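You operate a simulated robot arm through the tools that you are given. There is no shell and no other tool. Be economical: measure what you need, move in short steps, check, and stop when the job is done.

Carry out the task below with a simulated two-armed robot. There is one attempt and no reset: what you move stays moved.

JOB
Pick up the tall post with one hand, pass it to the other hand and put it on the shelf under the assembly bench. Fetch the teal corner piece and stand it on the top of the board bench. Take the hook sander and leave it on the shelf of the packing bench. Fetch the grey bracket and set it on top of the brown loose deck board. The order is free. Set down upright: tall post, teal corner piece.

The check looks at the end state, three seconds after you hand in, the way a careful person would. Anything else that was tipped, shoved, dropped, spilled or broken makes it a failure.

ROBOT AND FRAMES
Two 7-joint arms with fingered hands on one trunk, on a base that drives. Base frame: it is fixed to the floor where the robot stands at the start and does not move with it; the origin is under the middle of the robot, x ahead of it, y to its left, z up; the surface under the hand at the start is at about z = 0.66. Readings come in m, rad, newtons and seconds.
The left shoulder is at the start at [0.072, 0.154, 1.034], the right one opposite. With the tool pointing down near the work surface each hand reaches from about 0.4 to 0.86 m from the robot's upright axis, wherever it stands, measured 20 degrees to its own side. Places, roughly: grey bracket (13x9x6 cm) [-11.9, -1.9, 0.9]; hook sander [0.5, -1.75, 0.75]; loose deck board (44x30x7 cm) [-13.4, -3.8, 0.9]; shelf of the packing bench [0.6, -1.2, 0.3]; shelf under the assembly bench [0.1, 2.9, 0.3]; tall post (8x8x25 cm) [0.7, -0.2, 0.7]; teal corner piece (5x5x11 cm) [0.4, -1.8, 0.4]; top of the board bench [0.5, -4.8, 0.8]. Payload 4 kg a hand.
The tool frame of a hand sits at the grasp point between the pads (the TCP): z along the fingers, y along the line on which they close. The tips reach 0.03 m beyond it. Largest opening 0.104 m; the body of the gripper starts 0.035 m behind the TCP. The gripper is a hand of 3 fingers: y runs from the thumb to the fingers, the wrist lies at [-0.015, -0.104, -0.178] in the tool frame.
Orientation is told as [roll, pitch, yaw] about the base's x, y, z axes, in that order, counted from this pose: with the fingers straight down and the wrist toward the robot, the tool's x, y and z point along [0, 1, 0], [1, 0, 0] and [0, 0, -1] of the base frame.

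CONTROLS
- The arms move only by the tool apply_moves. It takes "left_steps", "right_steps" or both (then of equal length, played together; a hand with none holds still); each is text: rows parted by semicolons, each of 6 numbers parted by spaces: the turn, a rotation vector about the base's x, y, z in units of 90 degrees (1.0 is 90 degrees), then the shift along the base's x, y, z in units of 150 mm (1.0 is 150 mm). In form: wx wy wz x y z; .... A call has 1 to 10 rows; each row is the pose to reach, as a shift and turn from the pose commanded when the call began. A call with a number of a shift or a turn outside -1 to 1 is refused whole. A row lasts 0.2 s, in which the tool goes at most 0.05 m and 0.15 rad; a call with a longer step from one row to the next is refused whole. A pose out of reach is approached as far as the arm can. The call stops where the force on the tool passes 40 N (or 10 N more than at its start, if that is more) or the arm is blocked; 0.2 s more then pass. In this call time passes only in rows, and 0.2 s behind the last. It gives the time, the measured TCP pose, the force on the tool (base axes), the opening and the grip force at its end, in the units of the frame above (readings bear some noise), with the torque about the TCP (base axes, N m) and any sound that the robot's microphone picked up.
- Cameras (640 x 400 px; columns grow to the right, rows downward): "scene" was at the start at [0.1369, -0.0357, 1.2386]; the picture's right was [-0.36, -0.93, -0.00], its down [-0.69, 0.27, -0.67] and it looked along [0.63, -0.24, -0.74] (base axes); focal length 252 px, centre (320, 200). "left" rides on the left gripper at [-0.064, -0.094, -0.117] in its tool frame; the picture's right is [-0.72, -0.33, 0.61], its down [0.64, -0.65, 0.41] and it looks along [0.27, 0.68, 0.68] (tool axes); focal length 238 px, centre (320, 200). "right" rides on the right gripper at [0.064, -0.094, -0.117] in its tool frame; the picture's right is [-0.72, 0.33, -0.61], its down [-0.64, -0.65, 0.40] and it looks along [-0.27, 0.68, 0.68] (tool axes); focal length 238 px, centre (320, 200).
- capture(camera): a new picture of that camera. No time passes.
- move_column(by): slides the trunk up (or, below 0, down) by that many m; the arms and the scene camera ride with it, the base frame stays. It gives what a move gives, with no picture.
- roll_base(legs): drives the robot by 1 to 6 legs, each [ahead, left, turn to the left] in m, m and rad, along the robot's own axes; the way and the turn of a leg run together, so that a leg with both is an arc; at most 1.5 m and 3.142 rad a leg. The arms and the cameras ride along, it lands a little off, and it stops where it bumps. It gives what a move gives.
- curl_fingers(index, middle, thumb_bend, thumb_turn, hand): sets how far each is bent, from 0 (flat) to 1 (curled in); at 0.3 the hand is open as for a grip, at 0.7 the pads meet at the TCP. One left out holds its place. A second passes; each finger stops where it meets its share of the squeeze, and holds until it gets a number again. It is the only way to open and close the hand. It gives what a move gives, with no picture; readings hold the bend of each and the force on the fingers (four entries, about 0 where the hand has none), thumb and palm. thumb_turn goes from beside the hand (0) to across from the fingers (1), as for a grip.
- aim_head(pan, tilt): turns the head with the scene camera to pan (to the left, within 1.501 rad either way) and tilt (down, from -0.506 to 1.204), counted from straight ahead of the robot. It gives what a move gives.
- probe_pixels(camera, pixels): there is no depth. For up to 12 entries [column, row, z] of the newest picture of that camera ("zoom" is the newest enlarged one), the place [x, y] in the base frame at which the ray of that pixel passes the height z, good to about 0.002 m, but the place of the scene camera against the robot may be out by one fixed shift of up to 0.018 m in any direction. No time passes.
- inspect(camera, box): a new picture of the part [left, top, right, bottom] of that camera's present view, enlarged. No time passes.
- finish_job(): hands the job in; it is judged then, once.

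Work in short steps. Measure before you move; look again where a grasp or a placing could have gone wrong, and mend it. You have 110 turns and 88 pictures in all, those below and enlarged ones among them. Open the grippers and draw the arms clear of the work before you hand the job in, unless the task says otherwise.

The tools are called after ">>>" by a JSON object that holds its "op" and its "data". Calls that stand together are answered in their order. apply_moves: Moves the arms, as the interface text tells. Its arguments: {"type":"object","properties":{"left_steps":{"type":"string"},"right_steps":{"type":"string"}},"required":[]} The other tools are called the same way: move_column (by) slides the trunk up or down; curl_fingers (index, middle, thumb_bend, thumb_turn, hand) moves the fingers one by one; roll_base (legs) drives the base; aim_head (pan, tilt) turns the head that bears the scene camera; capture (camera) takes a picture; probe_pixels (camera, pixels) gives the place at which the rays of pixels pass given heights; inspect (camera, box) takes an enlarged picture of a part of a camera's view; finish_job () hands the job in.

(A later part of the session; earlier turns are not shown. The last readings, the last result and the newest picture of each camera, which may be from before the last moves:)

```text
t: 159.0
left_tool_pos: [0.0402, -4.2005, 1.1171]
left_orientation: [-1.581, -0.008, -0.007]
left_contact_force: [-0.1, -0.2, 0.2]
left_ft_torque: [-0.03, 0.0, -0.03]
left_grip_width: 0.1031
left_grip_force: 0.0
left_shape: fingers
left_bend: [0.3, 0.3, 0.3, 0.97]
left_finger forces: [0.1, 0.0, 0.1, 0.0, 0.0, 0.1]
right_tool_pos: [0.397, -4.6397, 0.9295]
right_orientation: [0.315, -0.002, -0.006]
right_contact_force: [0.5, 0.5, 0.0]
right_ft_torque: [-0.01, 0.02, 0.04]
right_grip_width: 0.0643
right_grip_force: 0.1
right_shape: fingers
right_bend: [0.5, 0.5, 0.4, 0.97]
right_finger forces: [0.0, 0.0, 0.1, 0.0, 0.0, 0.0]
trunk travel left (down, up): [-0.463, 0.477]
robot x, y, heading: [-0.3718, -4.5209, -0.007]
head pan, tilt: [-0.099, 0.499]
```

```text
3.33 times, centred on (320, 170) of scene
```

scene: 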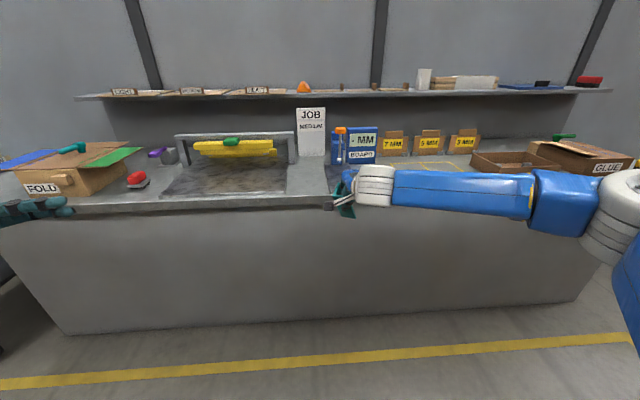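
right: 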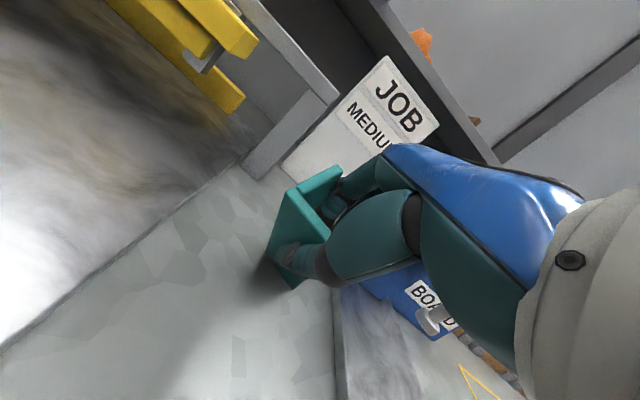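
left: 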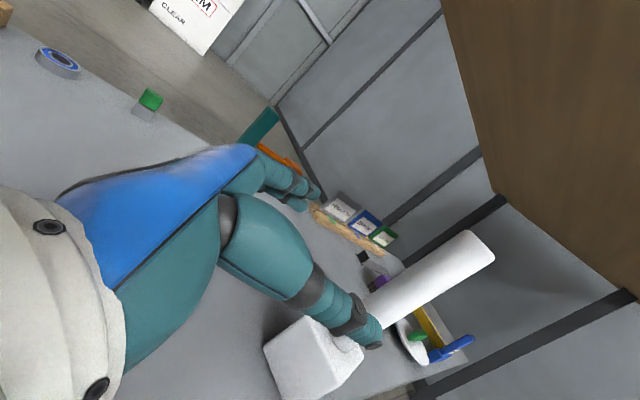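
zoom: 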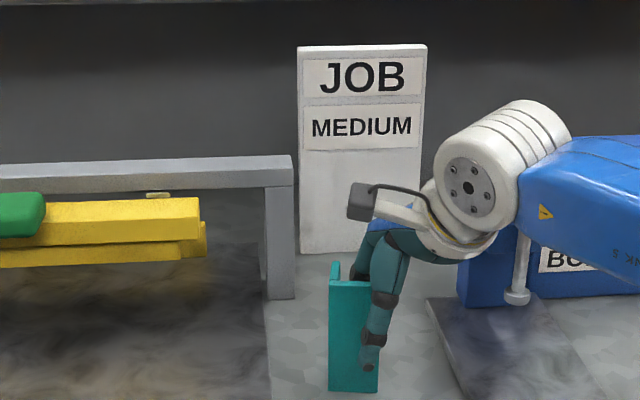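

It stands free and upright. Retreat along the finger axis, then verify.

>>> {"op": "apply_moves", "data": {"right_steps": "0 0 0 0 -0.06 0.18; 0 0 0 0 -0.12 0.36; 0 0 0 0 -0.2 0.6; 0 0 0 0 -0.28 0.85; 0 0 0 -0.2 -0.3 1; 0 0 0 -0.5 -0.3 1; 0 0 0 -0.8 -0.3 1"}}

>>> {"op": "inspect", "data": {"camera": "scene", "box": [240, 110, 400, 230]}}

```text
t: 160.6
left_tool_pos: [0.04, -4.2023, 1.1187]
left_orientation: [-1.579, -0.011, -0.008]
left_contact_force: [0.0, -0.1, -0.1]
left_ft_torque: [0.02, -0.03, -0.01]
left_grip_width: 0.103
left_grip_force: 0.0
left_shape: fingers
left_bend: [0.3, 0.3, 0.3, 0.97]
left_finger forces: [0.0, 0.0, 0.0, 0.1, 0.1, 0.0]
right_tool_pos: [0.2765, -4.6841, 1.083]
right_orientation: [0.314, -0.004, -0.007]
right_contact_force: [0.8, 0.3, 0.1]
right_ft_torque: [0.04, -0.02, 0.01]
right_grip_width: 0.0649
right_grip_force: 0.1
right_shape: fingers
right_bend: [0.5, 0.5, 0.4, 0.97]
right_finger forces: [0.0, 0.1, 0.1, 0.0, 0.0, 0.1]
trunk travel left (down, up): [-0.463, 0.477]
robot x, y, heading: [-0.3749, -4.5233, -0.005]
head pan, tilt: [-0.099, 0.499]
```

```text
3.33 times, centred on (320, 170) of scene
```

zoom: 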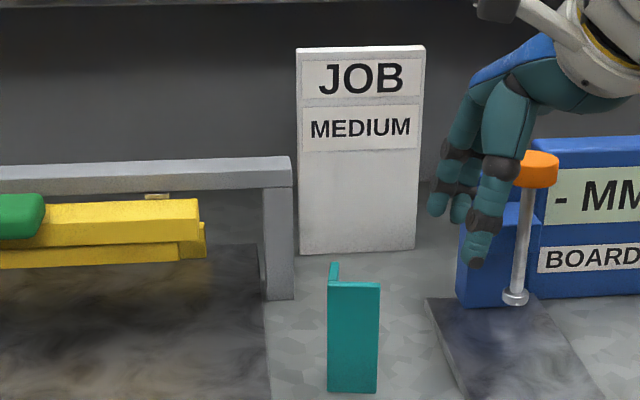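

Teal piece stands upright on the board bench. For the sander, the blue COARSE block lies right by the SENT hook (and nearest the given place), so that is the hook one. Return to the packing bench and level the right hand.

>>> {"op": "roll_base", "data": {"legs": [[-0.3, 0, 0], [0, 1.42, 0.0], [0, 1.42, 0]]}}

>>> {"op": "curl_fingers", "data": {"hand": "right", "index": 0.3, "middle": 0.3, "thumb_bend": 0.3}}

>>> {"op": "apply_moves", "data": {"right_steps": "-0.07 0 0 0 0 0; -0.14 -0.04 0 0.15 0 0; -0.2 -0.08 0 0.3 0 0; -0.2 -0.12 0 0.3 0 0"}}

```text
t: 175.9
left_tool_pos: [-0.255, -1.3559, 1.1174]
left_orientation: [-1.581, -0.01, 0.019]
left_contact_force: [0.2, -0.3, -0.8]
left_ft_torque: [-0.02, 0.03, 0.02]
left_grip_width: 0.1028
left_grip_force: 0.2
left_shape: fingers
left_bend: [0.3, 0.3, 0.3, 0.97]
left_finger forces: [0.1, 0.1, 0.1, 0.0, 0.0, 0.1]
right_tool_pos: [-0.0046, -1.8313, 1.0827]
right_orientation: [0.313, -0.002, 0.02]
right_contact_force: [0.3, 0.3, 0.0]
right_ft_torque: [0.03, 0.01, 0.01]
right_grip_width: 0.0647
right_grip_force: 0.0
right_shape: fingers
right_bend: [0.5, 0.5, 0.4, 0.97]
right_finger forces: [0.1, 0.1, 0.1, 0.0, 0.0, 0.1]
trunk travel left (down, up): [-0.463, 0.477]
robot x, y, heading: [-0.6552, -1.685, 0.019]
head pan, tilt: [-0.099, 0.499]
```

```text
t: 176.9
left_tool_pos: [-0.2559, -1.3536, 1.1182]
left_orientation: [-1.582, -0.008, 0.02]
left_contact_force: [0.1, -0.4, 0.4]
left_ft_torque: [-0.01, 0.01, 0.04]
left_grip_width: 0.1029
left_grip_force: 0.0
left_shape: fingers
left_bend: [0.3, 0.3, 0.3, 0.97]
left_finger forces: [0.1, 0.1, 0.0, 0.0, 0.1, 0.0]
right_tool_pos: [-0.0065, -1.8305, 1.0843]
right_orientation: [0.313, -0.003, 0.02]
right_contact_force: [0.5, 0.5, 0.7]
right_ft_torque: [0.0, 0.0, 0.0]
right_grip_width: 0.1028
right_grip_force: 0.1
right_shape: fingers
right_bend: [0.3, 0.3, 0.3, 0.97]
right_finger forces: [0.0, 0.1, 0.0, 0.0, 0.0, 0.0]
trunk travel left (down, up): [-0.463, 0.477]
robot x, y, heading: [-0.6594, -1.6894, 0.022]
head pan, tilt: [-0.099, 0.499]
```

```text
t: 177.9
left_tool_pos: [-0.257, -1.3544, 1.1195]
left_orientation: [-1.58, -0.01, 0.019]
left_contact_force: [0.1, -0.5, -0.2]
left_ft_torque: [0.02, 0.0, -0.01]
left_grip_width: 0.1029
left_grip_force: 0.0
left_shape: fingers
left_bend: [0.3, 0.3, 0.3, 0.97]
left_finger forces: [0.0, 0.1, 0.0, 0.0, 0.1, 0.0]
right_tool_pos: [0.039, -1.8311, 1.0842]
right_orientation: [-0.009, -0.184, 0.051]
right_contact_force: [0.5, 0.4, -0.2]
right_ft_torque: [0.02, 0.0, -0.01]
right_grip_width: 0.1029
right_grip_force: 0.0
right_shape: fingers
right_bend: [0.3, 0.3, 0.3, 0.97]
right_finger forces: [0.0, 0.0, 0.0, 0.0, 0.0, 0.1]
trunk travel left (down, up): [-0.463, 0.477]
robot x, y, heading: [-0.6543, -1.6841, 0.023]
head pan, tilt: [-0.099, 0.499]
```

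Drive forward so the right hand is above the blue block, then view it.

>>> {"op": "roll_base", "data": {"legs": [[0.4, 0, -0.02]]}}

>>> {"op": "capture", "data": {"camera": "right"}}

```text
t: 180.4
left_tool_pos: [0.1383, -1.3551, 1.1181]
left_orientation: [-1.581, -0.011, 0.004]
left_contact_force: [-1.1, 0.4, -0.1]
left_ft_torque: [-0.01, -0.04, 0.04]
left_grip_width: 0.103
left_grip_force: 0.2
left_shape: fingers
left_bend: [0.3, 0.3, 0.3, 0.97]
left_finger forces: [0.1, 0.1, 0.0, 0.0, 0.0, 0.1]
right_tool_pos: [0.4282, -1.8342, 1.0841]
right_orientation: [-0.01, -0.183, 0.036]
right_contact_force: [1.0, -0.1, -1.1]
right_ft_torque: [0.01, 0.02, -0.01]
right_grip_width: 0.1028
right_grip_force: 0.0
right_shape: fingers
right_bend: [0.3, 0.3, 0.3, 0.97]
right_finger forces: [0.0, 0.0, 0.0, 0.1, 0.0, 0.0]
trunk travel left (down, up): [-0.463, 0.477]
robot x, y, heading: [-0.2674, -1.6806, 0.005]
head pan, tilt: [-0.099, 0.499]
```

```text
18 pictures are left
```

right: 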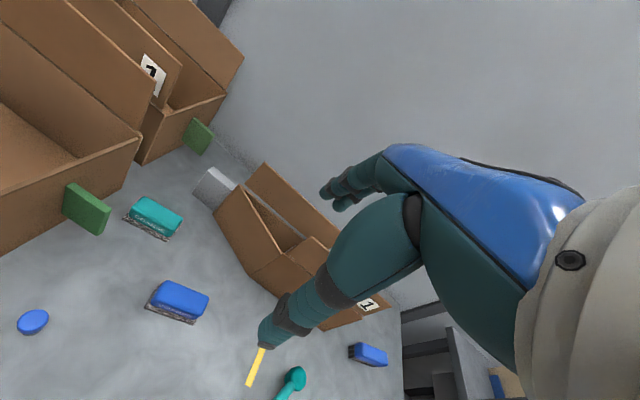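

Probe the blue and teal blocks in the wrist view.

>>> {"op": "probe_pixels", "data": {"camera": "right", "pixels": [[148, 302, 0.665], [190, 324, 0.665], [160, 285, 0.72], [207, 297, 0.72], [195, 316, 0.72], [150, 300, 0.72], [180, 298, 0.72], [155, 215, 0.72], [168, 281, 0.72]]}}

```text
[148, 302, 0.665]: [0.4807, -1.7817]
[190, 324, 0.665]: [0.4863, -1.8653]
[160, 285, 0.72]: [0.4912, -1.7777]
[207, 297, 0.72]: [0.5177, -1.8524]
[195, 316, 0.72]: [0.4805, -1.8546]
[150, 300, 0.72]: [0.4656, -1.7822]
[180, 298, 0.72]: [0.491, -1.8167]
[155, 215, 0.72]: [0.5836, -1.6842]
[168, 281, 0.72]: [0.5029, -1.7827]
```

Blue block centre ≈(0.502,-1.820), bottom 0.665. Move above it and lower in stages.

>>> {"op": "apply_moves", "data": {"right_steps": "0 0 0 0.12 0.02 -0.2; 0 0.02 0 0.25 0.05 -0.4; 0 0.053 0 0.38 0.09 -0.6; 0 0.053 0 0.49 0.09 -0.8; 0 0.053 0 0.49 0.09 -1"}}

>>> {"op": "apply_moves", "data": {"right_steps": "0 0 0 0 0 -0.25; 0 0 0 0 0 -0.5; 0 0 0 0 0 -0.75; 0 0 0 0 0 -0.95"}}

>>> {"op": "capture", "data": {"camera": "right"}}

```text
t: 181.6
left_tool_pos: [0.1378, -1.3554, 1.1183]
left_orientation: [-1.582, -0.011, 0.003]
left_contact_force: [-0.3, 0.1, -0.1]
left_ft_torque: [0.04, 0.0, -0.02]
left_grip_width: 0.1029
left_grip_force: 0.1
left_shape: fingers
left_bend: [0.3, 0.3, 0.3, 0.97]
left_finger forces: [0.1, 0.0, 0.0, 0.0, 0.0, 0.0]
right_tool_pos: [0.502, -1.824, 0.9352]
right_orientation: [-0.004, -0.101, 0.035]
right_contact_force: [-0.1, -0.3, 0.5]
right_ft_torque: [0.0, -0.01, 0.04]
right_grip_width: 0.1027
right_grip_force: 0.0
right_shape: fingers
right_bend: [0.3, 0.3, 0.3, 0.97]
right_finger forces: [0.0, 0.0, 0.1, 0.0, 0.1, 0.1]
trunk travel left (down, up): [-0.463, 0.477]
robot x, y, heading: [-0.266, -1.6777, 0.002]
head pan, tilt: [-0.099, 0.499]
```

```text
t: 182.6
left_tool_pos: [0.1374, -1.3553, 1.1175]
left_orientation: [-1.581, -0.011, 0.003]
left_contact_force: [0.6, 0.2, -0.4]
left_ft_torque: [0.01, -0.01, 0.0]
left_grip_width: 0.103
left_grip_force: 0.1
left_shape: fingers
left_bend: [0.3, 0.3, 0.3, 0.97]
left_finger forces: [0.0, 0.1, 0.1, 0.0, 0.1, 0.0]
right_tool_pos: [0.5005, -1.8245, 0.7895]
right_orientation: [-0.006, -0.1, 0.036]
right_contact_force: [0.4, 0.8, 0.8]
right_ft_torque: [0.01, -0.02, -0.02]
right_grip_width: 0.1023
right_grip_force: 0.0
right_shape: fingers
right_bend: [0.3, 0.3, 0.3, 0.97]
right_finger forces: [0.0, 0.1, 0.0, 0.0, 0.1, 0.0]
trunk travel left (down, up): [-0.463, 0.477]
robot x, y, heading: [-0.2664, -1.679, 0.008]
head pan, tilt: [-0.099, 0.499]
```

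```text
17 pictures are left
```

right: 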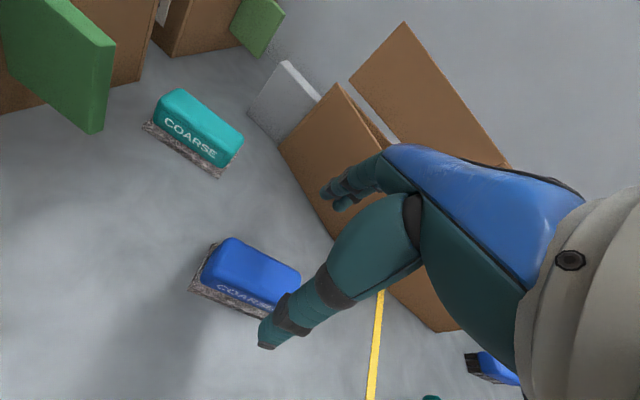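

>>> {"op": "probe_pixels", "data": {"camera": "right", "pixels": [[190, 289, 0.665], [212, 248, 0.675], [232, 239, 0.72], [300, 273, 0.72], [205, 275, 0.72], [245, 262, 0.72], [290, 298, 0.7]]}}

>>> {"op": "apply_moves", "data": {"right_steps": "0 0 0 0 0.03 -0.2; 0 0 0 0.01 0.05 -0.4; 0 0 0 0.01 0.05 -0.56"}}

```text
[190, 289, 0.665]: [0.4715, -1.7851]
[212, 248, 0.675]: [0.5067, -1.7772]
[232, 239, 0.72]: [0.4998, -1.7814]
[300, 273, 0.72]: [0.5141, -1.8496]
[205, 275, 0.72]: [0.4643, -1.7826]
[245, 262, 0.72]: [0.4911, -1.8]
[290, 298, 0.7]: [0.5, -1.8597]
```

```text
t: 183.4
left_tool_pos: [0.1372, -1.3541, 1.1178]
left_orientation: [-1.581, -0.009, 0.003]
left_contact_force: [0.4, -0.5, 1.0]
left_ft_torque: [0.03, 0.02, 0.0]
left_grip_width: 0.1031
left_grip_force: 0.0
left_shape: fingers
left_bend: [0.3, 0.3, 0.3, 0.97]
left_finger forces: [0.0, 0.0, 0.0, 0.1, 0.0, 0.1]
right_tool_pos: [0.5013, -1.8128, 0.7074]
right_orientation: [-0.006, -0.1, 0.033]
right_contact_force: [0.5, 0.4, 0.3]
right_ft_torque: [0.02, 0.01, 0.03]
right_grip_width: 0.1027
right_grip_force: 0.1
right_shape: fingers
right_bend: [0.3, 0.3, 0.3, 0.97]
right_finger forces: [0.0, 0.0, 0.0, 0.1, 0.0, 0.0]
trunk travel left (down, up): [-0.463, 0.477]
robot x, y, heading: [-0.2686, -1.6832, 0.006]
head pan, tilt: [-0.099, 0.499]
```

Block is between thumb and fingers. Close.

>>> {"op": "curl_fingers", "data": {"hand": "right", "index": 0.72, "middle": 0.72, "thumb_bend": 0.7}}

>>> {"op": "apply_moves", "data": {"right_steps": "0 0 0 0 0 0.2; 0 0 0 0 0 0.5; 0 0 0 0 0 0.8; 0 0 0 0 0 1"}}

>>> {"op": "capture", "data": {"camera": "right"}}

```text
t: 184.4
left_tool_pos: [0.1374, -1.3547, 1.1184]
left_orientation: [-1.582, -0.011, 0.003]
left_contact_force: [-1.0, 0.2, 0.7]
left_ft_torque: [0.01, 0.03, 0.01]
left_grip_width: 0.1032
left_grip_force: 0.0
left_shape: fingers
left_bend: [0.3, 0.3, 0.3, 0.97]
left_finger forces: [0.0, 0.1, 0.0, 0.0, 0.0, 0.1]
right_tool_pos: [0.5014, -1.813, 0.7088]
right_orientation: [-0.005, -0.102, 0.035]
right_contact_force: [1.5, 0.2, 1.2]
right_ft_torque: [-0.01, 0.04, 0.01]
right_grip_width: 0.0324
right_grip_force: 17.4
right_shape: fingers
right_bend: [0.6, 0.63, 0.57, 0.95]
right_finger forces: [10.0, 8.2, 0.0, 0.0, 17.5, 0.0]
trunk travel left (down, up): [-0.463, 0.477]
robot x, y, heading: [-0.2647, -1.679, 0.006]
head pan, tilt: [-0.099, 0.499]
```

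```text
t: 185.4
left_tool_pos: [0.1371, -1.3545, 1.1187]
left_orientation: [-1.581, -0.01, 0.003]
left_contact_force: [0.4, 0.0, 0.8]
left_ft_torque: [0.0, -0.04, -0.05]
left_grip_width: 0.1032
left_grip_force: 0.1
left_shape: fingers
left_bend: [0.3, 0.3, 0.3, 0.97]
left_finger forces: [0.0, 0.1, 0.0, 0.1, 0.1, 0.0]
right_tool_pos: [0.5033, -1.8161, 0.8578]
right_orientation: [-0.005, -0.1, 0.034]
right_contact_force: [-1.0, 0.7, -2.0]
right_ft_torque: [-0.01, 0.0, 0.01]
right_grip_width: 0.0325
right_grip_force: 17.4
right_shape: fingers
right_bend: [0.6, 0.64, 0.57, 0.95]
right_finger forces: [9.7, 7.9, 0.0, 0.0, 17.6, 0.0]
trunk travel left (down, up): [-0.463, 0.477]
robot x, y, heading: [-0.2671, -1.6782, 0.007]
head pan, tilt: [-0.099, 0.499]
```

```text
16 pictures are left
```

right: 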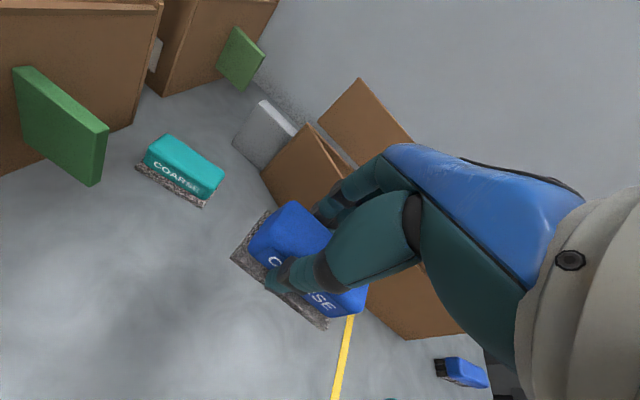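

Held well (17 N). Back off, lower the trunk fully, pitch the hand slightly and align y for the free shelf gap at y≈-1.795.

>>> {"op": "roll_base", "data": {"legs": [[-0.35, 0, 0]]}}

>>> {"op": "move_column", "data": {"by": -0.4}}

>>> {"op": "move_column", "data": {"by": -0.06}}

>>> {"op": "apply_moves", "data": {"right_steps": "0 -0.06 0 0 0.07 0; 0 -0.12 0 0 0.14 0; 0 -0.127 0 0 0.14 0"}}

>>> {"op": "aim_head", "data": {"pan": 0.0, "tilt": 0.45}}

>>> {"op": "capture", "data": {"camera": "right"}}

```text
t: 187.7
left_tool_pos: [-0.2124, -1.3553, 1.1178]
left_orientation: [-1.582, -0.011, 0.01]
left_contact_force: [-0.1, -0.9, -0.1]
left_ft_torque: [-0.01, 0.03, 0.0]
left_grip_width: 0.103
left_grip_force: 0.1
left_shape: fingers
left_bend: [0.3, 0.3, 0.3, 0.97]
left_finger forces: [0.0, 0.1, 0.0, 0.0, 0.0, 0.0]
right_tool_pos: [0.1556, -1.8163, 0.8557]
right_orientation: [-0.006, -0.098, 0.04]
right_contact_force: [0.1, 0.2, -1.7]
right_ft_torque: [-0.01, -0.01, -0.02]
right_grip_width: 0.0324
right_grip_force: 17.5
right_shape: fingers
right_bend: [0.6, 0.64, 0.57, 0.95]
right_finger forces: [9.7, 7.8, 0.0, 0.0, 17.6, 0.0]
trunk travel left (down, up): [-0.463, 0.477]
robot x, y, heading: [-0.6146, -1.6811, 0.01]
head pan, tilt: [-0.099, 0.499]
```

```text
t: 191.5
left_tool_pos: [-0.2158, -1.3557, 0.7202]
left_orientation: [-1.58, -0.013, 0.008]
left_contact_force: [0.1, -0.2, -0.1]
left_ft_torque: [0.0, -0.02, 0.0]
left_grip_width: 0.1031
left_grip_force: 0.1
left_shape: fingers
left_bend: [0.3, 0.3, 0.3, 0.97]
left_finger forces: [0.0, 0.0, 0.0, 0.0, 0.2, 0.0]
right_tool_pos: [0.153, -1.8161, 0.4583]
right_orientation: [-0.007, -0.102, 0.04]
right_contact_force: [0.2, 0.3, -1.7]
right_ft_torque: [0.03, 0.03, 0.02]
right_grip_width: 0.0326
right_grip_force: 17.7
right_shape: fingers
right_bend: [0.6, 0.64, 0.57, 0.95]
right_finger forces: [9.7, 8.0, 0.0, 0.0, 17.7, 0.0]
trunk travel left (down, up): [-0.063, 0.877]
robot x, y, heading: [-0.6153, -1.6847, 0.013]
head pan, tilt: [-0.099, 0.499]
```

```text
t: 192.5
left_tool_pos: [-0.216, -1.3563, 0.6597]
left_orientation: [-1.581, -0.013, 0.008]
left_contact_force: [-0.9, 0.2, -0.1]
left_ft_torque: [-0.02, -0.03, -0.01]
left_grip_width: 0.103
left_grip_force: 0.1
left_shape: fingers
left_bend: [0.3, 0.3, 0.3, 0.97]
left_finger forces: [0.0, 0.0, 0.0, 0.0, 0.0, 0.0]
right_tool_pos: [0.1521, -1.817, 0.3983]
right_orientation: [-0.006, -0.102, 0.038]
right_contact_force: [-0.1, -0.7, -1.4]
right_ft_torque: [-0.01, -0.02, -0.01]
right_grip_width: 0.0322
right_grip_force: 17.7
right_shape: fingers
right_bend: [0.6, 0.64, 0.57, 0.95]
right_finger forces: [9.7, 7.9, 0.1, 0.0, 17.7, 0.1]
trunk travel left (down, up): [-0.003, 0.937]
robot x, y, heading: [-0.6154, -1.6823, 0.014]
head pan, tilt: [-0.099, 0.499]
```

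```text
t: 193.3
left_tool_pos: [-0.2165, -1.3551, 0.6591]
left_orientation: [-1.582, -0.014, 0.008]
left_contact_force: [0.3, -0.6, -0.7]
left_ft_torque: [0.02, 0.01, 0.03]
left_grip_width: 0.1029
left_grip_force: 0.0
left_shape: fingers
left_bend: [0.3, 0.3, 0.3, 0.97]
left_finger forces: [0.0, 0.0, 0.0, 0.0, 0.1, 0.0]
right_tool_pos: [0.1514, -1.7959, 0.3978]
right_orientation: [-0.014, -0.303, 0.042]
right_contact_force: [0.5, -0.1, -1.4]
right_ft_torque: [0.02, 0.01, 0.0]
right_grip_width: 0.0325
right_grip_force: 17.8
right_shape: fingers
right_bend: [0.6, 0.64, 0.57, 0.95]
right_finger forces: [9.7, 7.7, 0.0, 0.1, 17.7, 0.0]
trunk travel left (down, up): [-0.003, 0.937]
robot x, y, heading: [-0.6159, -1.6812, 0.017]
head pan, tilt: [-0.099, 0.499]
```

```text
t: 194.0
left_tool_pos: [-0.2143, -1.3556, 0.6584]
left_orientation: [-1.581, -0.011, 0.01]
left_contact_force: [-0.7, 0.3, -0.5]
left_ft_torque: [-0.03, -0.02, 0.03]
left_grip_width: 0.103
left_grip_force: 0.0
left_shape: fingers
left_bend: [0.3, 0.3, 0.3, 0.97]
left_finger forces: [0.0, 0.1, 0.0, 0.0, 0.0, 0.0]
right_tool_pos: [0.1514, -1.7963, 0.399]
right_orientation: [-0.014, -0.301, 0.042]
right_contact_force: [0.3, -0.1, -1.8]
right_ft_torque: [0.01, -0.01, -0.04]
right_grip_width: 0.0322
right_grip_force: 17.8
right_shape: fingers
right_bend: [0.6, 0.64, 0.57, 0.95]
right_finger forces: [9.7, 7.8, 0.0, 0.0, 17.8, 0.1]
trunk travel left (down, up): [-0.003, 0.937]
robot x, y, heading: [-0.6134, -1.6829, 0.011]
head pan, tilt: [0.0, 0.45]
```

```text
15 pictures are left
```

right: 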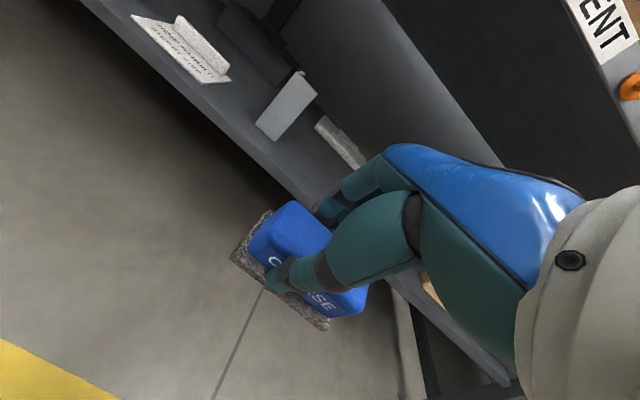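

The gap beside the gray piece is free. Drive forward 0.27 m over the shelf.

>>> {"op": "roll_base", "data": {"legs": [[0.27, 0, 0]]}}

>>> {"op": "apply_moves", "data": {"right_steps": "0 0 0 0 0 -0.1; 0 0 0 0 0 -0.2; 0 0 0 0 0 -0.25"}}

>>> {"op": "capture", "data": {"camera": "scene"}}

```text
t: 195.8
left_tool_pos: [0.0466, -1.3518, 0.6598]
left_orientation: [-1.581, -0.012, 0.011]
left_contact_force: [0.2, 0.2, -0.4]
left_ft_torque: [-0.01, -0.02, 0.02]
left_grip_width: 0.1031
left_grip_force: 0.1
left_shape: fingers
left_bend: [0.3, 0.3, 0.3, 0.97]
left_finger forces: [0.1, 0.0, 0.0, 0.0, 0.0, 0.0]
right_tool_pos: [0.4142, -1.7898, 0.3993]
right_orientation: [-0.013, -0.301, 0.044]
right_contact_force: [-0.7, 0.3, -1.3]
right_ft_torque: [0.03, 0.02, -0.02]
right_grip_width: 0.0323
right_grip_force: 18.1
right_shape: fingers
right_bend: [0.6, 0.64, 0.57, 0.95]
right_finger forces: [9.7, 7.8, 0.1, 0.0, 17.7, 0.0]
trunk travel left (down, up): [-0.003, 0.937]
robot x, y, heading: [-0.353, -1.6803, 0.01]
head pan, tilt: [0.0, 0.45]
```

```text
t: 196.7
left_tool_pos: [0.0452, -1.3527, 0.6592]
left_orientation: [-1.582, -0.014, 0.013]
left_contact_force: [0.6, -0.5, 0.6]
left_ft_torque: [0.03, 0.0, -0.01]
left_grip_width: 0.1031
left_grip_force: 0.0
left_shape: fingers
left_bend: [0.3, 0.3, 0.3, 0.97]
left_finger forces: [0.0, 0.0, 0.0, 0.1, 0.0, 0.1]
right_tool_pos: [0.4138, -1.7885, 0.3631]
right_orientation: [-0.013, -0.301, 0.043]
right_contact_force: [0.3, -0.1, -1.9]
right_ft_torque: [0.01, 0.04, -0.04]
right_grip_width: 0.0322
right_grip_force: 17.1
right_shape: fingers
right_bend: [0.6, 0.64, 0.57, 0.95]
right_finger forces: [9.8, 7.8, 0.0, 0.0, 17.8, 0.1]
trunk travel left (down, up): [-0.003, 0.937]
robot x, y, heading: [-0.3546, -1.6794, 0.016]
head pan, tilt: [0.0, 0.45]
```

```text
14 pictures are left
```

scene: 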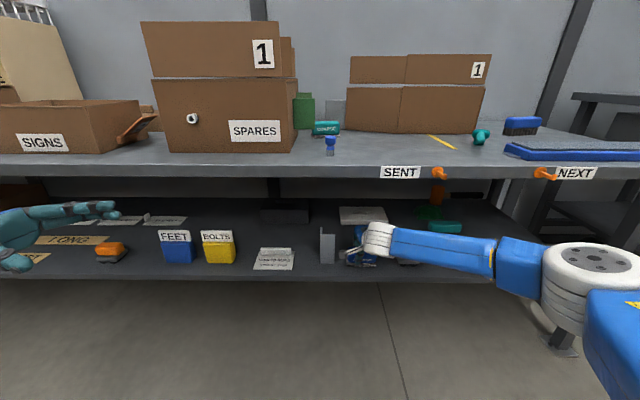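

Clear of neighbours. Creep down to contact.

>>> {"op": "apply_moves", "data": {"right_steps": "0 0 0 0 0 -0.04; 0 0 0 0 0 -0.08"}}

>>> {"op": "apply_moves", "data": {"right_steps": "0 0 0 0 0 -0.03; 0 0 0 0 0 -0.04"}}

```text
t: 197.2
left_tool_pos: [0.0448, -1.3521, 0.6611]
left_orientation: [-1.581, -0.014, 0.011]
left_contact_force: [-0.3, -0.1, 1.1]
left_ft_torque: [-0.02, 0.0, 0.0]
left_grip_width: 0.1027
left_grip_force: 0.0
left_shape: fingers
left_bend: [0.3, 0.3, 0.3, 0.97]
left_finger forces: [0.1, 0.0, 0.1, 0.1, 0.1, 0.0]
right_tool_pos: [0.4155, -1.7899, 0.3545]
right_orientation: [-0.014, -0.306, 0.044]
right_contact_force: [0.2, 0.8, 3.9]
right_ft_torque: [0.02, 0.04, -0.01]
right_grip_width: 0.0323
right_grip_force: 18.0
right_shape: fingers
right_bend: [0.6, 0.64, 0.57, 0.95]
right_finger forces: [9.9, 8.6, 0.1, 0.0, 17.3, 0.0]
trunk travel left (down, up): [-0.003, 0.937]
robot x, y, heading: [-0.3521, -1.6809, 0.011]
head pan, tilt: [0.0, 0.45]
```

```text
t: 197.8
left_tool_pos: [0.0437, -1.3504, 0.6614]
left_orientation: [-1.581, -0.016, 0.013]
left_contact_force: [0.0, -0.5, -0.3]
left_ft_torque: [0.04, -0.05, 0.01]
left_grip_width: 0.1031
left_grip_force: 0.0
left_shape: fingers
left_bend: [0.3, 0.3, 0.3, 0.97]
left_finger forces: [0.1, 0.0, 0.1, 0.1, 0.1, 0.0]
right_tool_pos: [0.4143, -1.7893, 0.3488]
right_orientation: [-0.012, -0.311, 0.044]
right_contact_force: [5.1, -0.5, 17.4]
right_ft_torque: [0.07, 0.1, 0.07]
right_grip_width: 0.0325
right_grip_force: 19.3
right_shape: fingers
right_bend: [0.59, 0.63, 0.59, 0.95]
right_finger forces: [11.9, 11.4, 0.0, 0.0, 15.1, 0.0]
trunk travel left (down, up): [-0.003, 0.937]
robot x, y, heading: [-0.3535, -1.6797, 0.008]
head pan, tilt: [0.0, 0.45]
```

In contact (17 N). Open in two steps so the block settles flat.

>>> {"op": "curl_fingers", "data": {"hand": "right", "index": 0.55, "middle": 0.57, "thumb_bend": 0.52}}

>>> {"op": "curl_fingers", "data": {"hand": "right", "index": 0.3, "middle": 0.3, "thumb_bend": 0.3}}

>>> {"op": "apply_moves", "data": {"right_steps": "0 0 0 -0.05 0 0.15; 0 0 0 -0.1 0 0.3; 0 0 0 -0.14 0 0.42"}}

>>> {"op": "capture", "data": {"camera": "right"}}

```text
t: 198.8
left_tool_pos: [0.044, -1.3523, 0.6596]
left_orientation: [-1.582, -0.015, 0.014]
left_contact_force: [0.0, 0.5, -0.3]
left_ft_torque: [0.01, 0.01, -0.03]
left_grip_width: 0.103
left_grip_force: 0.1
left_shape: fingers
left_bend: [0.3, 0.3, 0.3, 0.97]
left_finger forces: [0.1, 0.1, 0.1, 0.1, 0.1, 0.1]
right_tool_pos: [0.4139, -1.7892, 0.3458]
right_orientation: [-0.015, -0.305, 0.044]
right_contact_force: [-1.2, 1.7, 9.3]
right_ft_torque: [0.08, 0.25, -0.02]
right_grip_width: 0.0418
right_grip_force: 4.6
right_shape: fingers
right_bend: [0.54, 0.56, 0.53, 0.97]
right_finger forces: [0.7, 0.0, 0.0, 0.0, 8.9, 0.0]
trunk travel left (down, up): [-0.003, 0.937]
robot x, y, heading: [-0.3532, -1.6782, 0.016]
head pan, tilt: [0.0, 0.45]
```

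```text
t: 199.8
left_tool_pos: [0.0453, -1.3523, 0.66]
left_orientation: [-1.581, -0.014, 0.013]
left_contact_force: [0.7, -1.3, 0.3]
left_ft_torque: [0.01, 0.0, 0.03]
left_grip_width: 0.1029
left_grip_force: 0.1
left_shape: fingers
left_bend: [0.3, 0.3, 0.3, 0.97]
left_finger forces: [0.0, 0.1, 0.0, 0.0, 0.1, 0.0]
right_tool_pos: [0.4145, -1.7905, 0.3439]
right_orientation: [-0.014, -0.301, 0.044]
right_contact_force: [-0.1, -0.9, 0.0]
right_ft_torque: [-0.03, 0.04, 0.02]
right_grip_width: 0.1026
right_grip_force: 0.2
right_shape: fingers
right_bend: [0.3, 0.3, 0.3, 0.98]
right_finger forces: [0.0, 0.0, 0.1, 0.1, 0.4, 0.0]
trunk travel left (down, up): [-0.003, 0.937]
robot x, y, heading: [-0.355, -1.6794, 0.012]
head pan, tilt: [0.0, 0.45]
```

```text
t: 200.7
left_tool_pos: [0.045, -1.3524, 0.6591]
left_orientation: [-1.58, -0.014, 0.014]
left_contact_force: [0.0, -0.4, -0.1]
left_ft_torque: [0.01, 0.0, 0.02]
left_grip_width: 0.1031
left_grip_force: 0.1
left_shape: fingers
left_bend: [0.3, 0.3, 0.3, 0.97]
left_finger forces: [0.0, 0.1, 0.0, 0.0, 0.1, 0.0]
right_tool_pos: [0.3929, -1.7915, 0.4086]
right_orientation: [-0.014, -0.304, 0.045]
right_contact_force: [1.1, 0.2, -0.6]
right_ft_torque: [0.01, -0.01, 0.03]
right_grip_width: 0.1026
right_grip_force: 0.1
right_shape: fingers
right_bend: [0.3, 0.3, 0.3, 0.98]
right_finger forces: [0.0, 0.0, 0.0, 0.0, 0.0, 0.0]
trunk travel left (down, up): [-0.003, 0.937]
robot x, y, heading: [-0.3576, -1.678, 0.012]
head pan, tilt: [0.0, 0.45]
```

```text
13 pictures are left
```

right: 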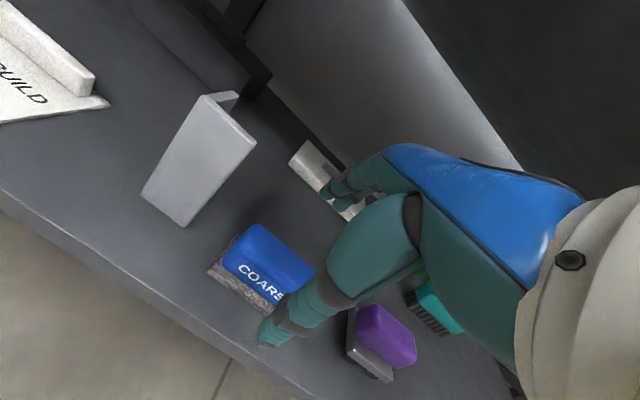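

The blue sander lies flat on the shelf. Back out, raise the trunk and tuck the right arm.

>>> {"op": "roll_base", "data": {"legs": [[-0.4, 0, 0]]}}

>>> {"op": "move_column", "data": {"by": 0.4}}

>>> {"op": "apply_moves", "data": {"right_steps": "0 0.05 0 -0.2 0 0.25; 0 0.1 0 -0.4 0 0.5; 0 0.15 0 -0.6 0 0.75; 0 0.19 0 -0.8 0 1; 0 0.19 0 -1 0 1; 0 0.19 0 -1 0 1"}}

>>> {"op": "aim_head", "data": {"pan": 1.5, "tilt": 0.25}}

>>> {"op": "roll_base", "data": {"legs": [[0, 0, 1.55]]}}

>>> {"op": "capture", "data": {"camera": "scene"}}

```text
t: 203.2
left_tool_pos: [-0.3642, -1.3554, 0.6597]
left_orientation: [-1.582, -0.015, 0.021]
left_contact_force: [0.7, 0.1, -0.9]
left_ft_torque: [0.01, 0.0, 0.02]
left_grip_width: 0.1032
left_grip_force: 0.0
left_shape: fingers
left_bend: [0.3, 0.3, 0.3, 0.97]
left_finger forces: [0.0, 0.1, 0.0, 0.0, 0.0, 0.0]
right_tool_pos: [-0.0108, -1.7916, 0.4083]
right_orientation: [-0.015, -0.304, 0.054]
right_contact_force: [0.1, 0.5, 0.1]
right_ft_torque: [0.0, -0.02, -0.01]
right_grip_width: 0.1027
right_grip_force: 0.0
right_shape: fingers
right_bend: [0.3, 0.3, 0.3, 0.98]
right_finger forces: [0.1, 0.1, 0.1, 0.0, 0.0, 0.0]
trunk travel left (down, up): [-0.003, 0.937]
robot x, y, heading: [-0.7578, -1.6892, 0.027]
head pan, tilt: [0.0, 0.45]
```

```text
t: 207.0
left_tool_pos: [-0.365, -1.3552, 1.0594]
left_orientation: [-1.58, -0.017, 0.022]
left_contact_force: [-0.6, -0.1, 0.1]
left_ft_torque: [0.01, 0.03, -0.01]
left_grip_width: 0.1031
left_grip_force: 0.0
left_shape: fingers
left_bend: [0.3, 0.3, 0.3, 0.97]
left_finger forces: [0.0, 0.1, 0.0, 0.0, 0.1, 0.0]
right_tool_pos: [-0.0109, -1.7925, 0.8093]
right_orientation: [-0.013, -0.304, 0.054]
right_contact_force: [0.1, 0.0, 0.1]
right_ft_torque: [-0.02, -0.02, -0.02]
right_grip_width: 0.1029
right_grip_force: 0.1
right_shape: fingers
right_bend: [0.3, 0.3, 0.3, 0.98]
right_finger forces: [0.0, 0.0, 0.0, 0.1, 0.0, 0.0]
trunk travel left (down, up): [-0.403, 0.537]
robot x, y, heading: [-0.761, -1.6854, 0.022]
head pan, tilt: [0.0, 0.45]
```

```text
t: 208.4
left_tool_pos: [-0.3635, -1.3555, 1.0609]
left_orientation: [-1.581, -0.015, 0.021]
left_contact_force: [0.2, -0.2, -1.4]
left_ft_torque: [0.02, -0.02, 0.01]
left_grip_width: 0.1028
left_grip_force: 0.0
left_shape: fingers
left_bend: [0.3, 0.3, 0.3, 0.97]
left_finger forces: [0.0, 0.0, 0.0, 0.0, 0.0, 0.1]
right_tool_pos: [-0.1622, -1.7904, 0.9567]
right_orientation: [0.003, -0.006, 0.052]
right_contact_force: [-0.4, -0.1, 0.2]
right_ft_torque: [0.0, -0.02, 0.0]
right_grip_width: 0.103
right_grip_force: 0.1
right_shape: fingers
right_bend: [0.3, 0.3, 0.3, 0.98]
right_finger forces: [0.1, 0.0, 0.0, 0.0, 0.0, 0.0]
trunk travel left (down, up): [-0.403, 0.537]
robot x, y, heading: [-0.7576, -1.6875, 0.023]
head pan, tilt: [0.0, 0.45]
```

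```text
t: 210.0
left_tool_pos: [-0.3635, -1.3549, 1.0603]
left_orientation: [-1.58, -0.017, 0.022]
left_contact_force: [0.0, -0.2, -0.6]
left_ft_torque: [0.01, 0.0, -0.01]
left_grip_width: 0.1028
left_grip_force: 0.0
left_shape: fingers
left_bend: [0.3, 0.3, 0.3, 0.97]
left_finger forces: [0.0, 0.1, 0.0, 0.0, 0.0, 0.0]
right_tool_pos: [-0.1622, -1.7883, 0.9563]
right_orientation: [0.003, -0.009, 0.051]
right_contact_force: [0.1, -0.2, -0.3]
right_ft_torque: [0.03, 0.01, -0.02]
right_grip_width: 0.1026
right_grip_force: 0.0
right_shape: fingers
right_bend: [0.3, 0.3, 0.3, 0.98]
right_finger forces: [0.0, 0.1, 0.1, 0.0, 0.0, 0.1]
trunk travel left (down, up): [-0.403, 0.537]
robot x, y, heading: [-0.7588, -1.6858, 0.021]
head pan, tilt: [1.499, 0.25]
```

```text
t: 214.1
left_tool_pos: [-1.0685, -1.2747, 1.0605]
left_orientation: [-1.58, -0.015, 1.536]
left_contact_force: [0.5, -0.2, -0.3]
left_ft_torque: [0.04, 0.01, -0.01]
left_grip_width: 0.103
left_grip_force: 0.0
left_shape: fingers
left_bend: [0.3, 0.3, 0.3, 0.97]
left_finger forces: [0.0, 0.1, 0.1, 0.0, 0.0, 0.0]
right_tool_pos: [-0.6246, -1.0962, 0.956]
right_orientation: [0.001, -0.007, 1.566]
right_contact_force: [-0.5, -0.4, 0.5]
right_ft_torque: [-0.01, 0.03, 0.02]
right_grip_width: 0.1026
right_grip_force: 0.1
right_shape: fingers
right_bend: [0.3, 0.3, 0.3, 0.98]
right_finger forces: [0.1, 0.0, 0.1, 0.0, 0.1, 0.0]
trunk travel left (down, up): [-0.403, 0.537]
robot x, y, heading: [-0.7598, -1.6894, 1.543]
head pan, tilt: [1.499, 0.25]
```

```text
12 pictures are left
```

scene: 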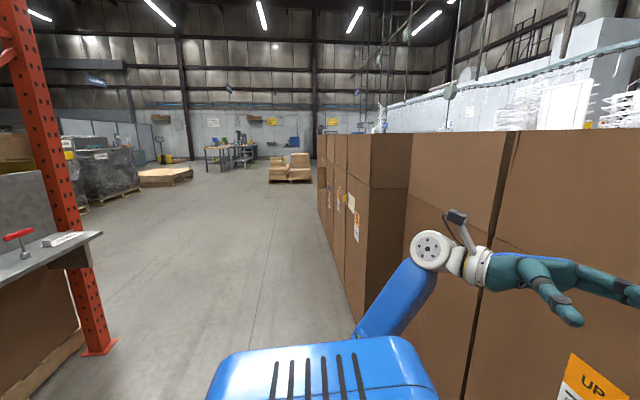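

The way toward -x is an aisle between the cardboard stacks (y≈-1.15) and racks (y≈-2.75). Back off to y≈-1.95, turn to face -x and drive the first stretch.

>>> {"op": "roll_base", "data": {"legs": [[-0.25, 0, 0], [0, 0, 1.6]]}}

>>> {"op": "aim_head", "data": {"pan": 0.0, "tilt": 0.25}}

>>> {"op": "roll_base", "data": {"legs": [[1.5, 0, 0], [1.5, 0, 0]]}}

>>> {"op": "capture", "data": {"camera": "scene"}}

```text
t: 219.8
left_tool_pos: [-1.1687, -2.2558, 1.0605]
left_orientation: [-1.582, -0.016, 3.139]
left_contact_force: [0.3, -0.2, 0.4]
left_ft_torque: [-0.01, 0.0, 0.0]
left_grip_width: 0.1031
left_grip_force: 0.1
left_shape: fingers
left_bend: [0.3, 0.3, 0.3, 0.97]
left_finger forces: [0.1, 0.0, 0.0, 0.0, 0.0, 0.0]
right_tool_pos: [-1.3604, -1.8171, 0.957]
right_orientation: [0.001, -0.007, -3.114]
right_contact_force: [0.1, 0.2, -0.3]
right_ft_torque: [-0.01, 0.0, 0.03]
right_grip_width: 0.1029
right_grip_force: 0.1
right_shape: fingers
right_bend: [0.3, 0.3, 0.3, 0.98]
right_finger forces: [0.1, 0.0, 0.0, 0.0, 0.0, 0.0]
trunk travel left (down, up): [-0.403, 0.537]
robot x, y, heading: [-0.7649, -1.9337, 3.14]
head pan, tilt: [1.499, 0.25]
```

```text
t: 221.4
left_tool_pos: [-1.1683, -2.256, 1.0606]
left_orientation: [-1.581, -0.016, 3.138]
left_contact_force: [-1.1, -0.6, 0.8]
left_ft_torque: [0.0, 0.01, 0.02]
left_grip_width: 0.1031
left_grip_force: 0.0
left_shape: fingers
left_bend: [0.3, 0.3, 0.3, 0.97]
left_finger forces: [0.1, 0.0, 0.0, 0.0, 0.0, 0.0]
right_tool_pos: [-1.3599, -1.8172, 0.9572]
right_orientation: [0.001, -0.008, -3.116]
right_contact_force: [0.0, -0.3, 0.1]
right_ft_torque: [0.01, -0.04, 0.04]
right_grip_width: 0.1031
right_grip_force: 0.0
right_shape: fingers
right_bend: [0.3, 0.3, 0.3, 0.98]
right_finger forces: [0.1, 0.0, 0.0, 0.0, 0.1, 0.0]
trunk travel left (down, up): [-0.403, 0.537]
robot x, y, heading: [-0.7669, -1.9307, 3.138]
head pan, tilt: [0.0, 0.25]
```

```text
t: 235.7
left_tool_pos: [-4.1317, -2.2657, 1.0613]
left_orientation: [-1.581, -0.019, 3.122]
left_contact_force: [-0.1, -0.1, 0.1]
left_ft_torque: [0.0, 0.04, 0.01]
left_grip_width: 0.103
left_grip_force: 0.0
left_shape: fingers
left_bend: [0.3, 0.3, 0.3, 0.97]
left_finger forces: [0.0, 0.1, 0.0, 0.1, 0.0, 0.0]
right_tool_pos: [-4.3177, -1.8236, 0.9577]
right_orientation: [0.003, -0.008, -3.129]
right_contact_force: [0.1, 0.0, 0.1]
right_ft_torque: [0.02, -0.02, -0.01]
right_grip_width: 0.1026
right_grip_force: 0.1
right_shape: fingers
right_bend: [0.3, 0.3, 0.3, 0.98]
right_finger forces: [0.0, 0.1, 0.0, 0.0, 0.0, 0.0]
trunk travel left (down, up): [-0.403, 0.537]
robot x, y, heading: [-3.7289, -1.9489, 3.126]
head pan, tilt: [0.0, 0.25]
```

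```text
11 pictures are left
```

scene: 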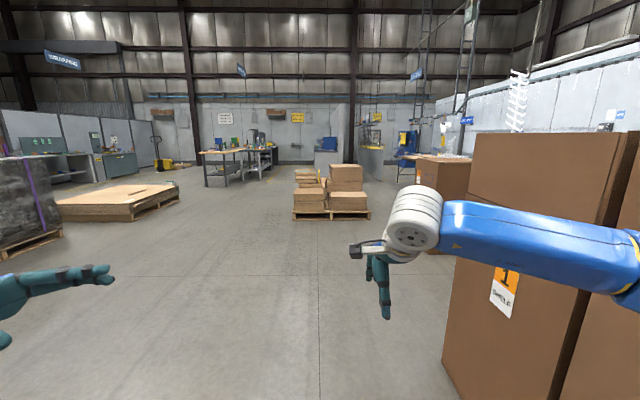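

Ahead a pallet with boxes blocks y -2.35…-1.1 at x≈-7.75; benches lie beyond. Pass it on the left at y≈-3.1 and stop at x≈-8.9 to look.

>>> {"op": "roll_base", "data": {"legs": [[1.38, 0.5, 0.015], [1.38, 0.5, 0], [1.45, 0.15, 0], [0.9, 0, 0]]}}

>>> {"op": "aim_head", "data": {"pan": -0.15, "tilt": 0.25}}

>>> {"op": "capture", "data": {"camera": "scene"}}

```text
t: 261.0
left_tool_pos: [-9.2106, -3.4992, 1.0606]
left_orientation: [-1.579, -0.018, 3.122]
left_contact_force: [0.3, 0.3, -0.6]
left_ft_torque: [0.01, 0.02, -0.04]
left_grip_width: 0.1029
left_grip_force: 0.1
left_shape: fingers
left_bend: [0.3, 0.3, 0.3, 0.97]
left_finger forces: [0.1, 0.0, 0.0, 0.0, 0.0, 0.0]
right_tool_pos: [-9.3964, -3.0565, 0.9593]
right_orientation: [0.001, -0.011, -3.132]
right_contact_force: [-0.5, -0.1, 0.0]
right_ft_torque: [0.01, 0.02, 0.0]
right_grip_width: 0.1029
right_grip_force: 0.0
right_shape: fingers
right_bend: [0.3, 0.3, 0.3, 0.98]
right_finger forces: [0.0, 0.0, 0.0, 0.0, 0.1, 0.0]
trunk travel left (down, up): [-0.403, 0.537]
robot x, y, heading: [-8.8071, -3.185, 3.126]
head pan, tilt: [0.0, 0.25]
```

```text
t: 261.7
left_tool_pos: [-9.21, -3.5004, 1.063]
left_orientation: [-1.58, -0.021, 3.121]
left_contact_force: [0.1, -0.3, -0.7]
left_ft_torque: [0.03, 0.0, -0.01]
left_grip_width: 0.1028
left_grip_force: 0.0
left_shape: fingers
left_bend: [0.3, 0.3, 0.3, 0.97]
left_finger forces: [0.1, 0.1, 0.1, 0.0, 0.0, 0.0]
right_tool_pos: [-9.394, -3.058, 0.9589]
right_orientation: [0.002, -0.009, -3.133]
right_contact_force: [0.2, -0.1, 0.1]
right_ft_torque: [0.0, 0.01, 0.02]
right_grip_width: 0.1031
right_grip_force: 0.1
right_shape: fingers
right_bend: [0.3, 0.3, 0.3, 0.98]
right_finger forces: [0.0, 0.1, 0.1, 0.0, 0.0, 0.0]
trunk travel left (down, up): [-0.403, 0.537]
robot x, y, heading: [-8.8048, -3.1879, 3.122]
head pan, tilt: [-0.15, 0.25]
```

```text
10 pictures are left
```

scene: 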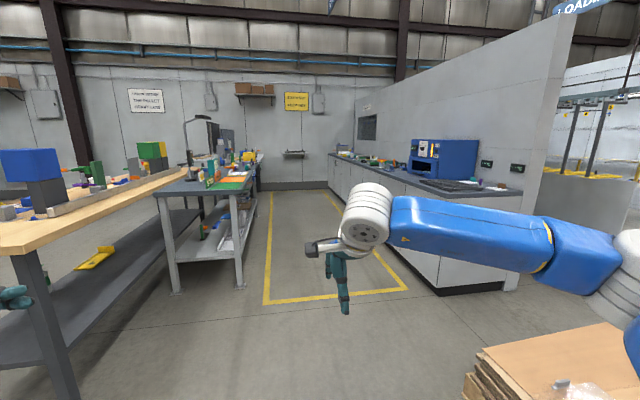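

Counter with the bracket is on the right, the deck-board bench on the left. Zoom on the counter and probe.

>>> {"op": "inspect", "data": {"camera": "scene", "box": [150, 120, 530, 300]}}

>>> {"op": "probe_pixels", "data": {"camera": "scene", "pixels": [[440, 295, 0.0], [328, 188, 0.0], [520, 190, 0.9], [445, 200, 0.9], [170, 295, 0.0], [244, 288, 0.0], [245, 190, 0.85], [262, 160, 0.9], [262, 302, 0.0], [408, 290, 0.0], [470, 400, 0.2]]}}

```text
1.68 times, centred on (340, 210) of scene
```

zoom: 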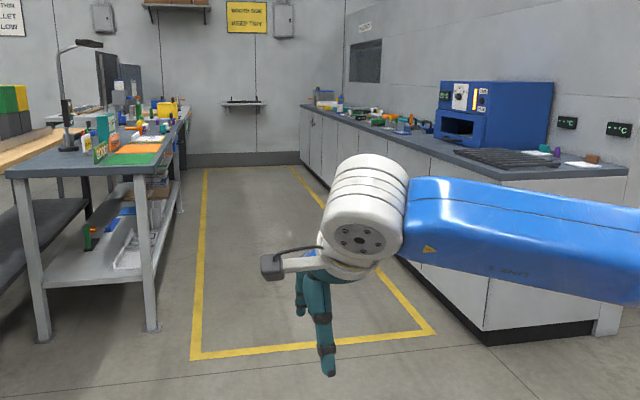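

```text
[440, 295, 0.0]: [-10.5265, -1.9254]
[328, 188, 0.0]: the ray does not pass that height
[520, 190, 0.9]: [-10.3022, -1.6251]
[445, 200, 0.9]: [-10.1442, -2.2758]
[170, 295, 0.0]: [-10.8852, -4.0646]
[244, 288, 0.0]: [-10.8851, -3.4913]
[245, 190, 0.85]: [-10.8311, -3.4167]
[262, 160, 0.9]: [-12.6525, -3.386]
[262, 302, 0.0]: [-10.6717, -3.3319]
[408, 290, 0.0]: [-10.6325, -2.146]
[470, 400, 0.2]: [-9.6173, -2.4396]
```

Aisle between benches spans y -3.4…-2.1. Raise the trunk, enter along y≈-2.8 to x≈-12.05, and turn to face the counter.

>>> {"op": "move_column", "data": {"by": 0.35}}

>>> {"op": "roll_base", "data": {"legs": [[0.9, -0.25, 0.02], [1.2, -0.15, 0], [1.12, 0, 0]]}}

>>> {"op": "roll_base", "data": {"legs": [[0, 0, -1.57]]}}

>>> {"op": "aim_head", "data": {"pan": -0.1, "tilt": 0.75}}

>>> {"op": "capture", "data": {"camera": "scene"}}

```text
t: 265.1
left_tool_pos: [-9.2115, -3.4993, 1.412]
left_orientation: [-1.579, -0.019, 3.12]
left_contact_force: [0.5, 0.6, -0.6]
left_ft_torque: [0.01, 0.01, -0.02]
left_grip_width: 0.1031
left_grip_force: 0.0
left_shape: fingers
left_bend: [0.3, 0.3, 0.3, 0.97]
left_finger forces: [0.1, 0.1, 0.0, 0.0, 0.0, 0.1]
right_tool_pos: [-9.3944, -3.0573, 1.3093]
right_orientation: [0.003, -0.012, -3.131]
right_contact_force: [-0.1, 0.2, -0.3]
right_ft_torque: [0.0, 0.01, -0.01]
right_grip_width: 0.1031
right_grip_force: 0.0
right_shape: fingers
right_bend: [0.3, 0.3, 0.3, 0.98]
right_finger forces: [0.0, 0.1, 0.0, 0.1, 0.0, 0.0]
trunk travel left (down, up): [-0.753, 0.187]
robot x, y, heading: [-8.8066, -3.1885, 3.122]
head pan, tilt: [-0.15, 0.25]
```

```text
t: 281.2
left_tool_pos: [-12.4527, -3.1259, 1.4126]
left_orientation: [-1.581, -0.02, -3.132]
left_contact_force: [0.4, -0.3, 0.2]
left_ft_torque: [0.0, 0.01, -0.01]
left_grip_width: 0.1028
left_grip_force: 0.1
left_shape: fingers
left_bend: [0.3, 0.3, 0.3, 0.97]
left_finger forces: [0.0, 0.0, 0.1, 0.1, 0.1, 0.1]
right_tool_pos: [-12.6501, -2.6903, 1.3101]
right_orientation: [0.003, -0.013, -3.103]
right_contact_force: [0.9, 1.5, -0.5]
right_ft_torque: [0.04, 0.02, 0.0]
right_grip_width: 0.1026
right_grip_force: 0.1
right_shape: fingers
right_bend: [0.3, 0.3, 0.3, 0.98]
right_finger forces: [0.1, 0.0, 0.1, 0.0, 0.0, 0.1]
trunk travel left (down, up): [-0.753, 0.187]
robot x, y, heading: [-12.0569, -2.8014, -3.13]
head pan, tilt: [-0.15, 0.25]
```

```text
t: 285.4
left_tool_pos: [-12.3968, -2.4162, 1.4123]
left_orientation: [-1.582, -0.022, 1.608]
left_contact_force: [1.0, -0.5, 0.1]
left_ft_torque: [0.03, -0.03, 0.02]
left_grip_width: 0.1029
left_grip_force: 0.0
left_shape: fingers
left_bend: [0.3, 0.3, 0.3, 0.97]
left_finger forces: [0.0, 0.1, 0.0, 0.0, 0.0, 0.1]
right_tool_pos: [-11.9657, -2.2046, 1.3096]
right_orientation: [0.002, -0.011, 1.638]
right_contact_force: [0.1, 1.2, 0.0]
right_ft_torque: [-0.02, 0.02, -0.02]
right_grip_width: 0.1027
right_grip_force: 0.0
right_shape: fingers
right_bend: [0.3, 0.3, 0.3, 0.98]
right_finger forces: [0.0, 0.1, 0.0, 0.0, 0.0, 0.1]
trunk travel left (down, up): [-0.753, 0.187]
robot x, y, heading: [-12.0585, -2.7949, 1.609]
head pan, tilt: [-0.15, 0.25]
```

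```text
t: 286.3
left_tool_pos: [-12.3954, -2.4172, 1.4126]
left_orientation: [-1.58, -0.02, 1.609]
left_contact_force: [0.9, 0.1, -0.7]
left_ft_torque: [-0.01, 0.01, -0.03]
left_grip_width: 0.1028
left_grip_force: 0.1
left_shape: fingers
left_bend: [0.3, 0.3, 0.3, 0.97]
left_finger forces: [0.0, 0.1, 0.1, 0.0, 0.0, 0.1]
right_tool_pos: [-11.9657, -2.206, 1.31]
right_orientation: [0.001, -0.013, 1.639]
right_contact_force: [-0.2, -0.4, 0.1]
right_ft_torque: [0.03, 0.04, -0.01]
right_grip_width: 0.103
right_grip_force: 0.0
right_shape: fingers
right_bend: [0.3, 0.3, 0.3, 0.98]
right_finger forces: [0.0, 0.0, 0.0, 0.0, 0.0, 0.0]
trunk travel left (down, up): [-0.753, 0.187]
robot x, y, heading: [-12.0575, -2.7995, 1.614]
head pan, tilt: [-0.099, 0.75]
```

```text
8 pictures are left
```

scene: 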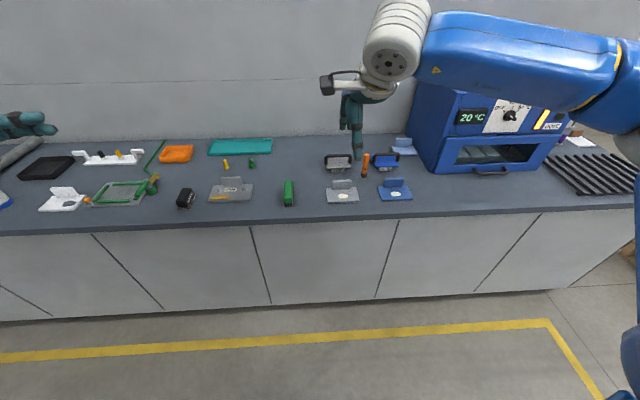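

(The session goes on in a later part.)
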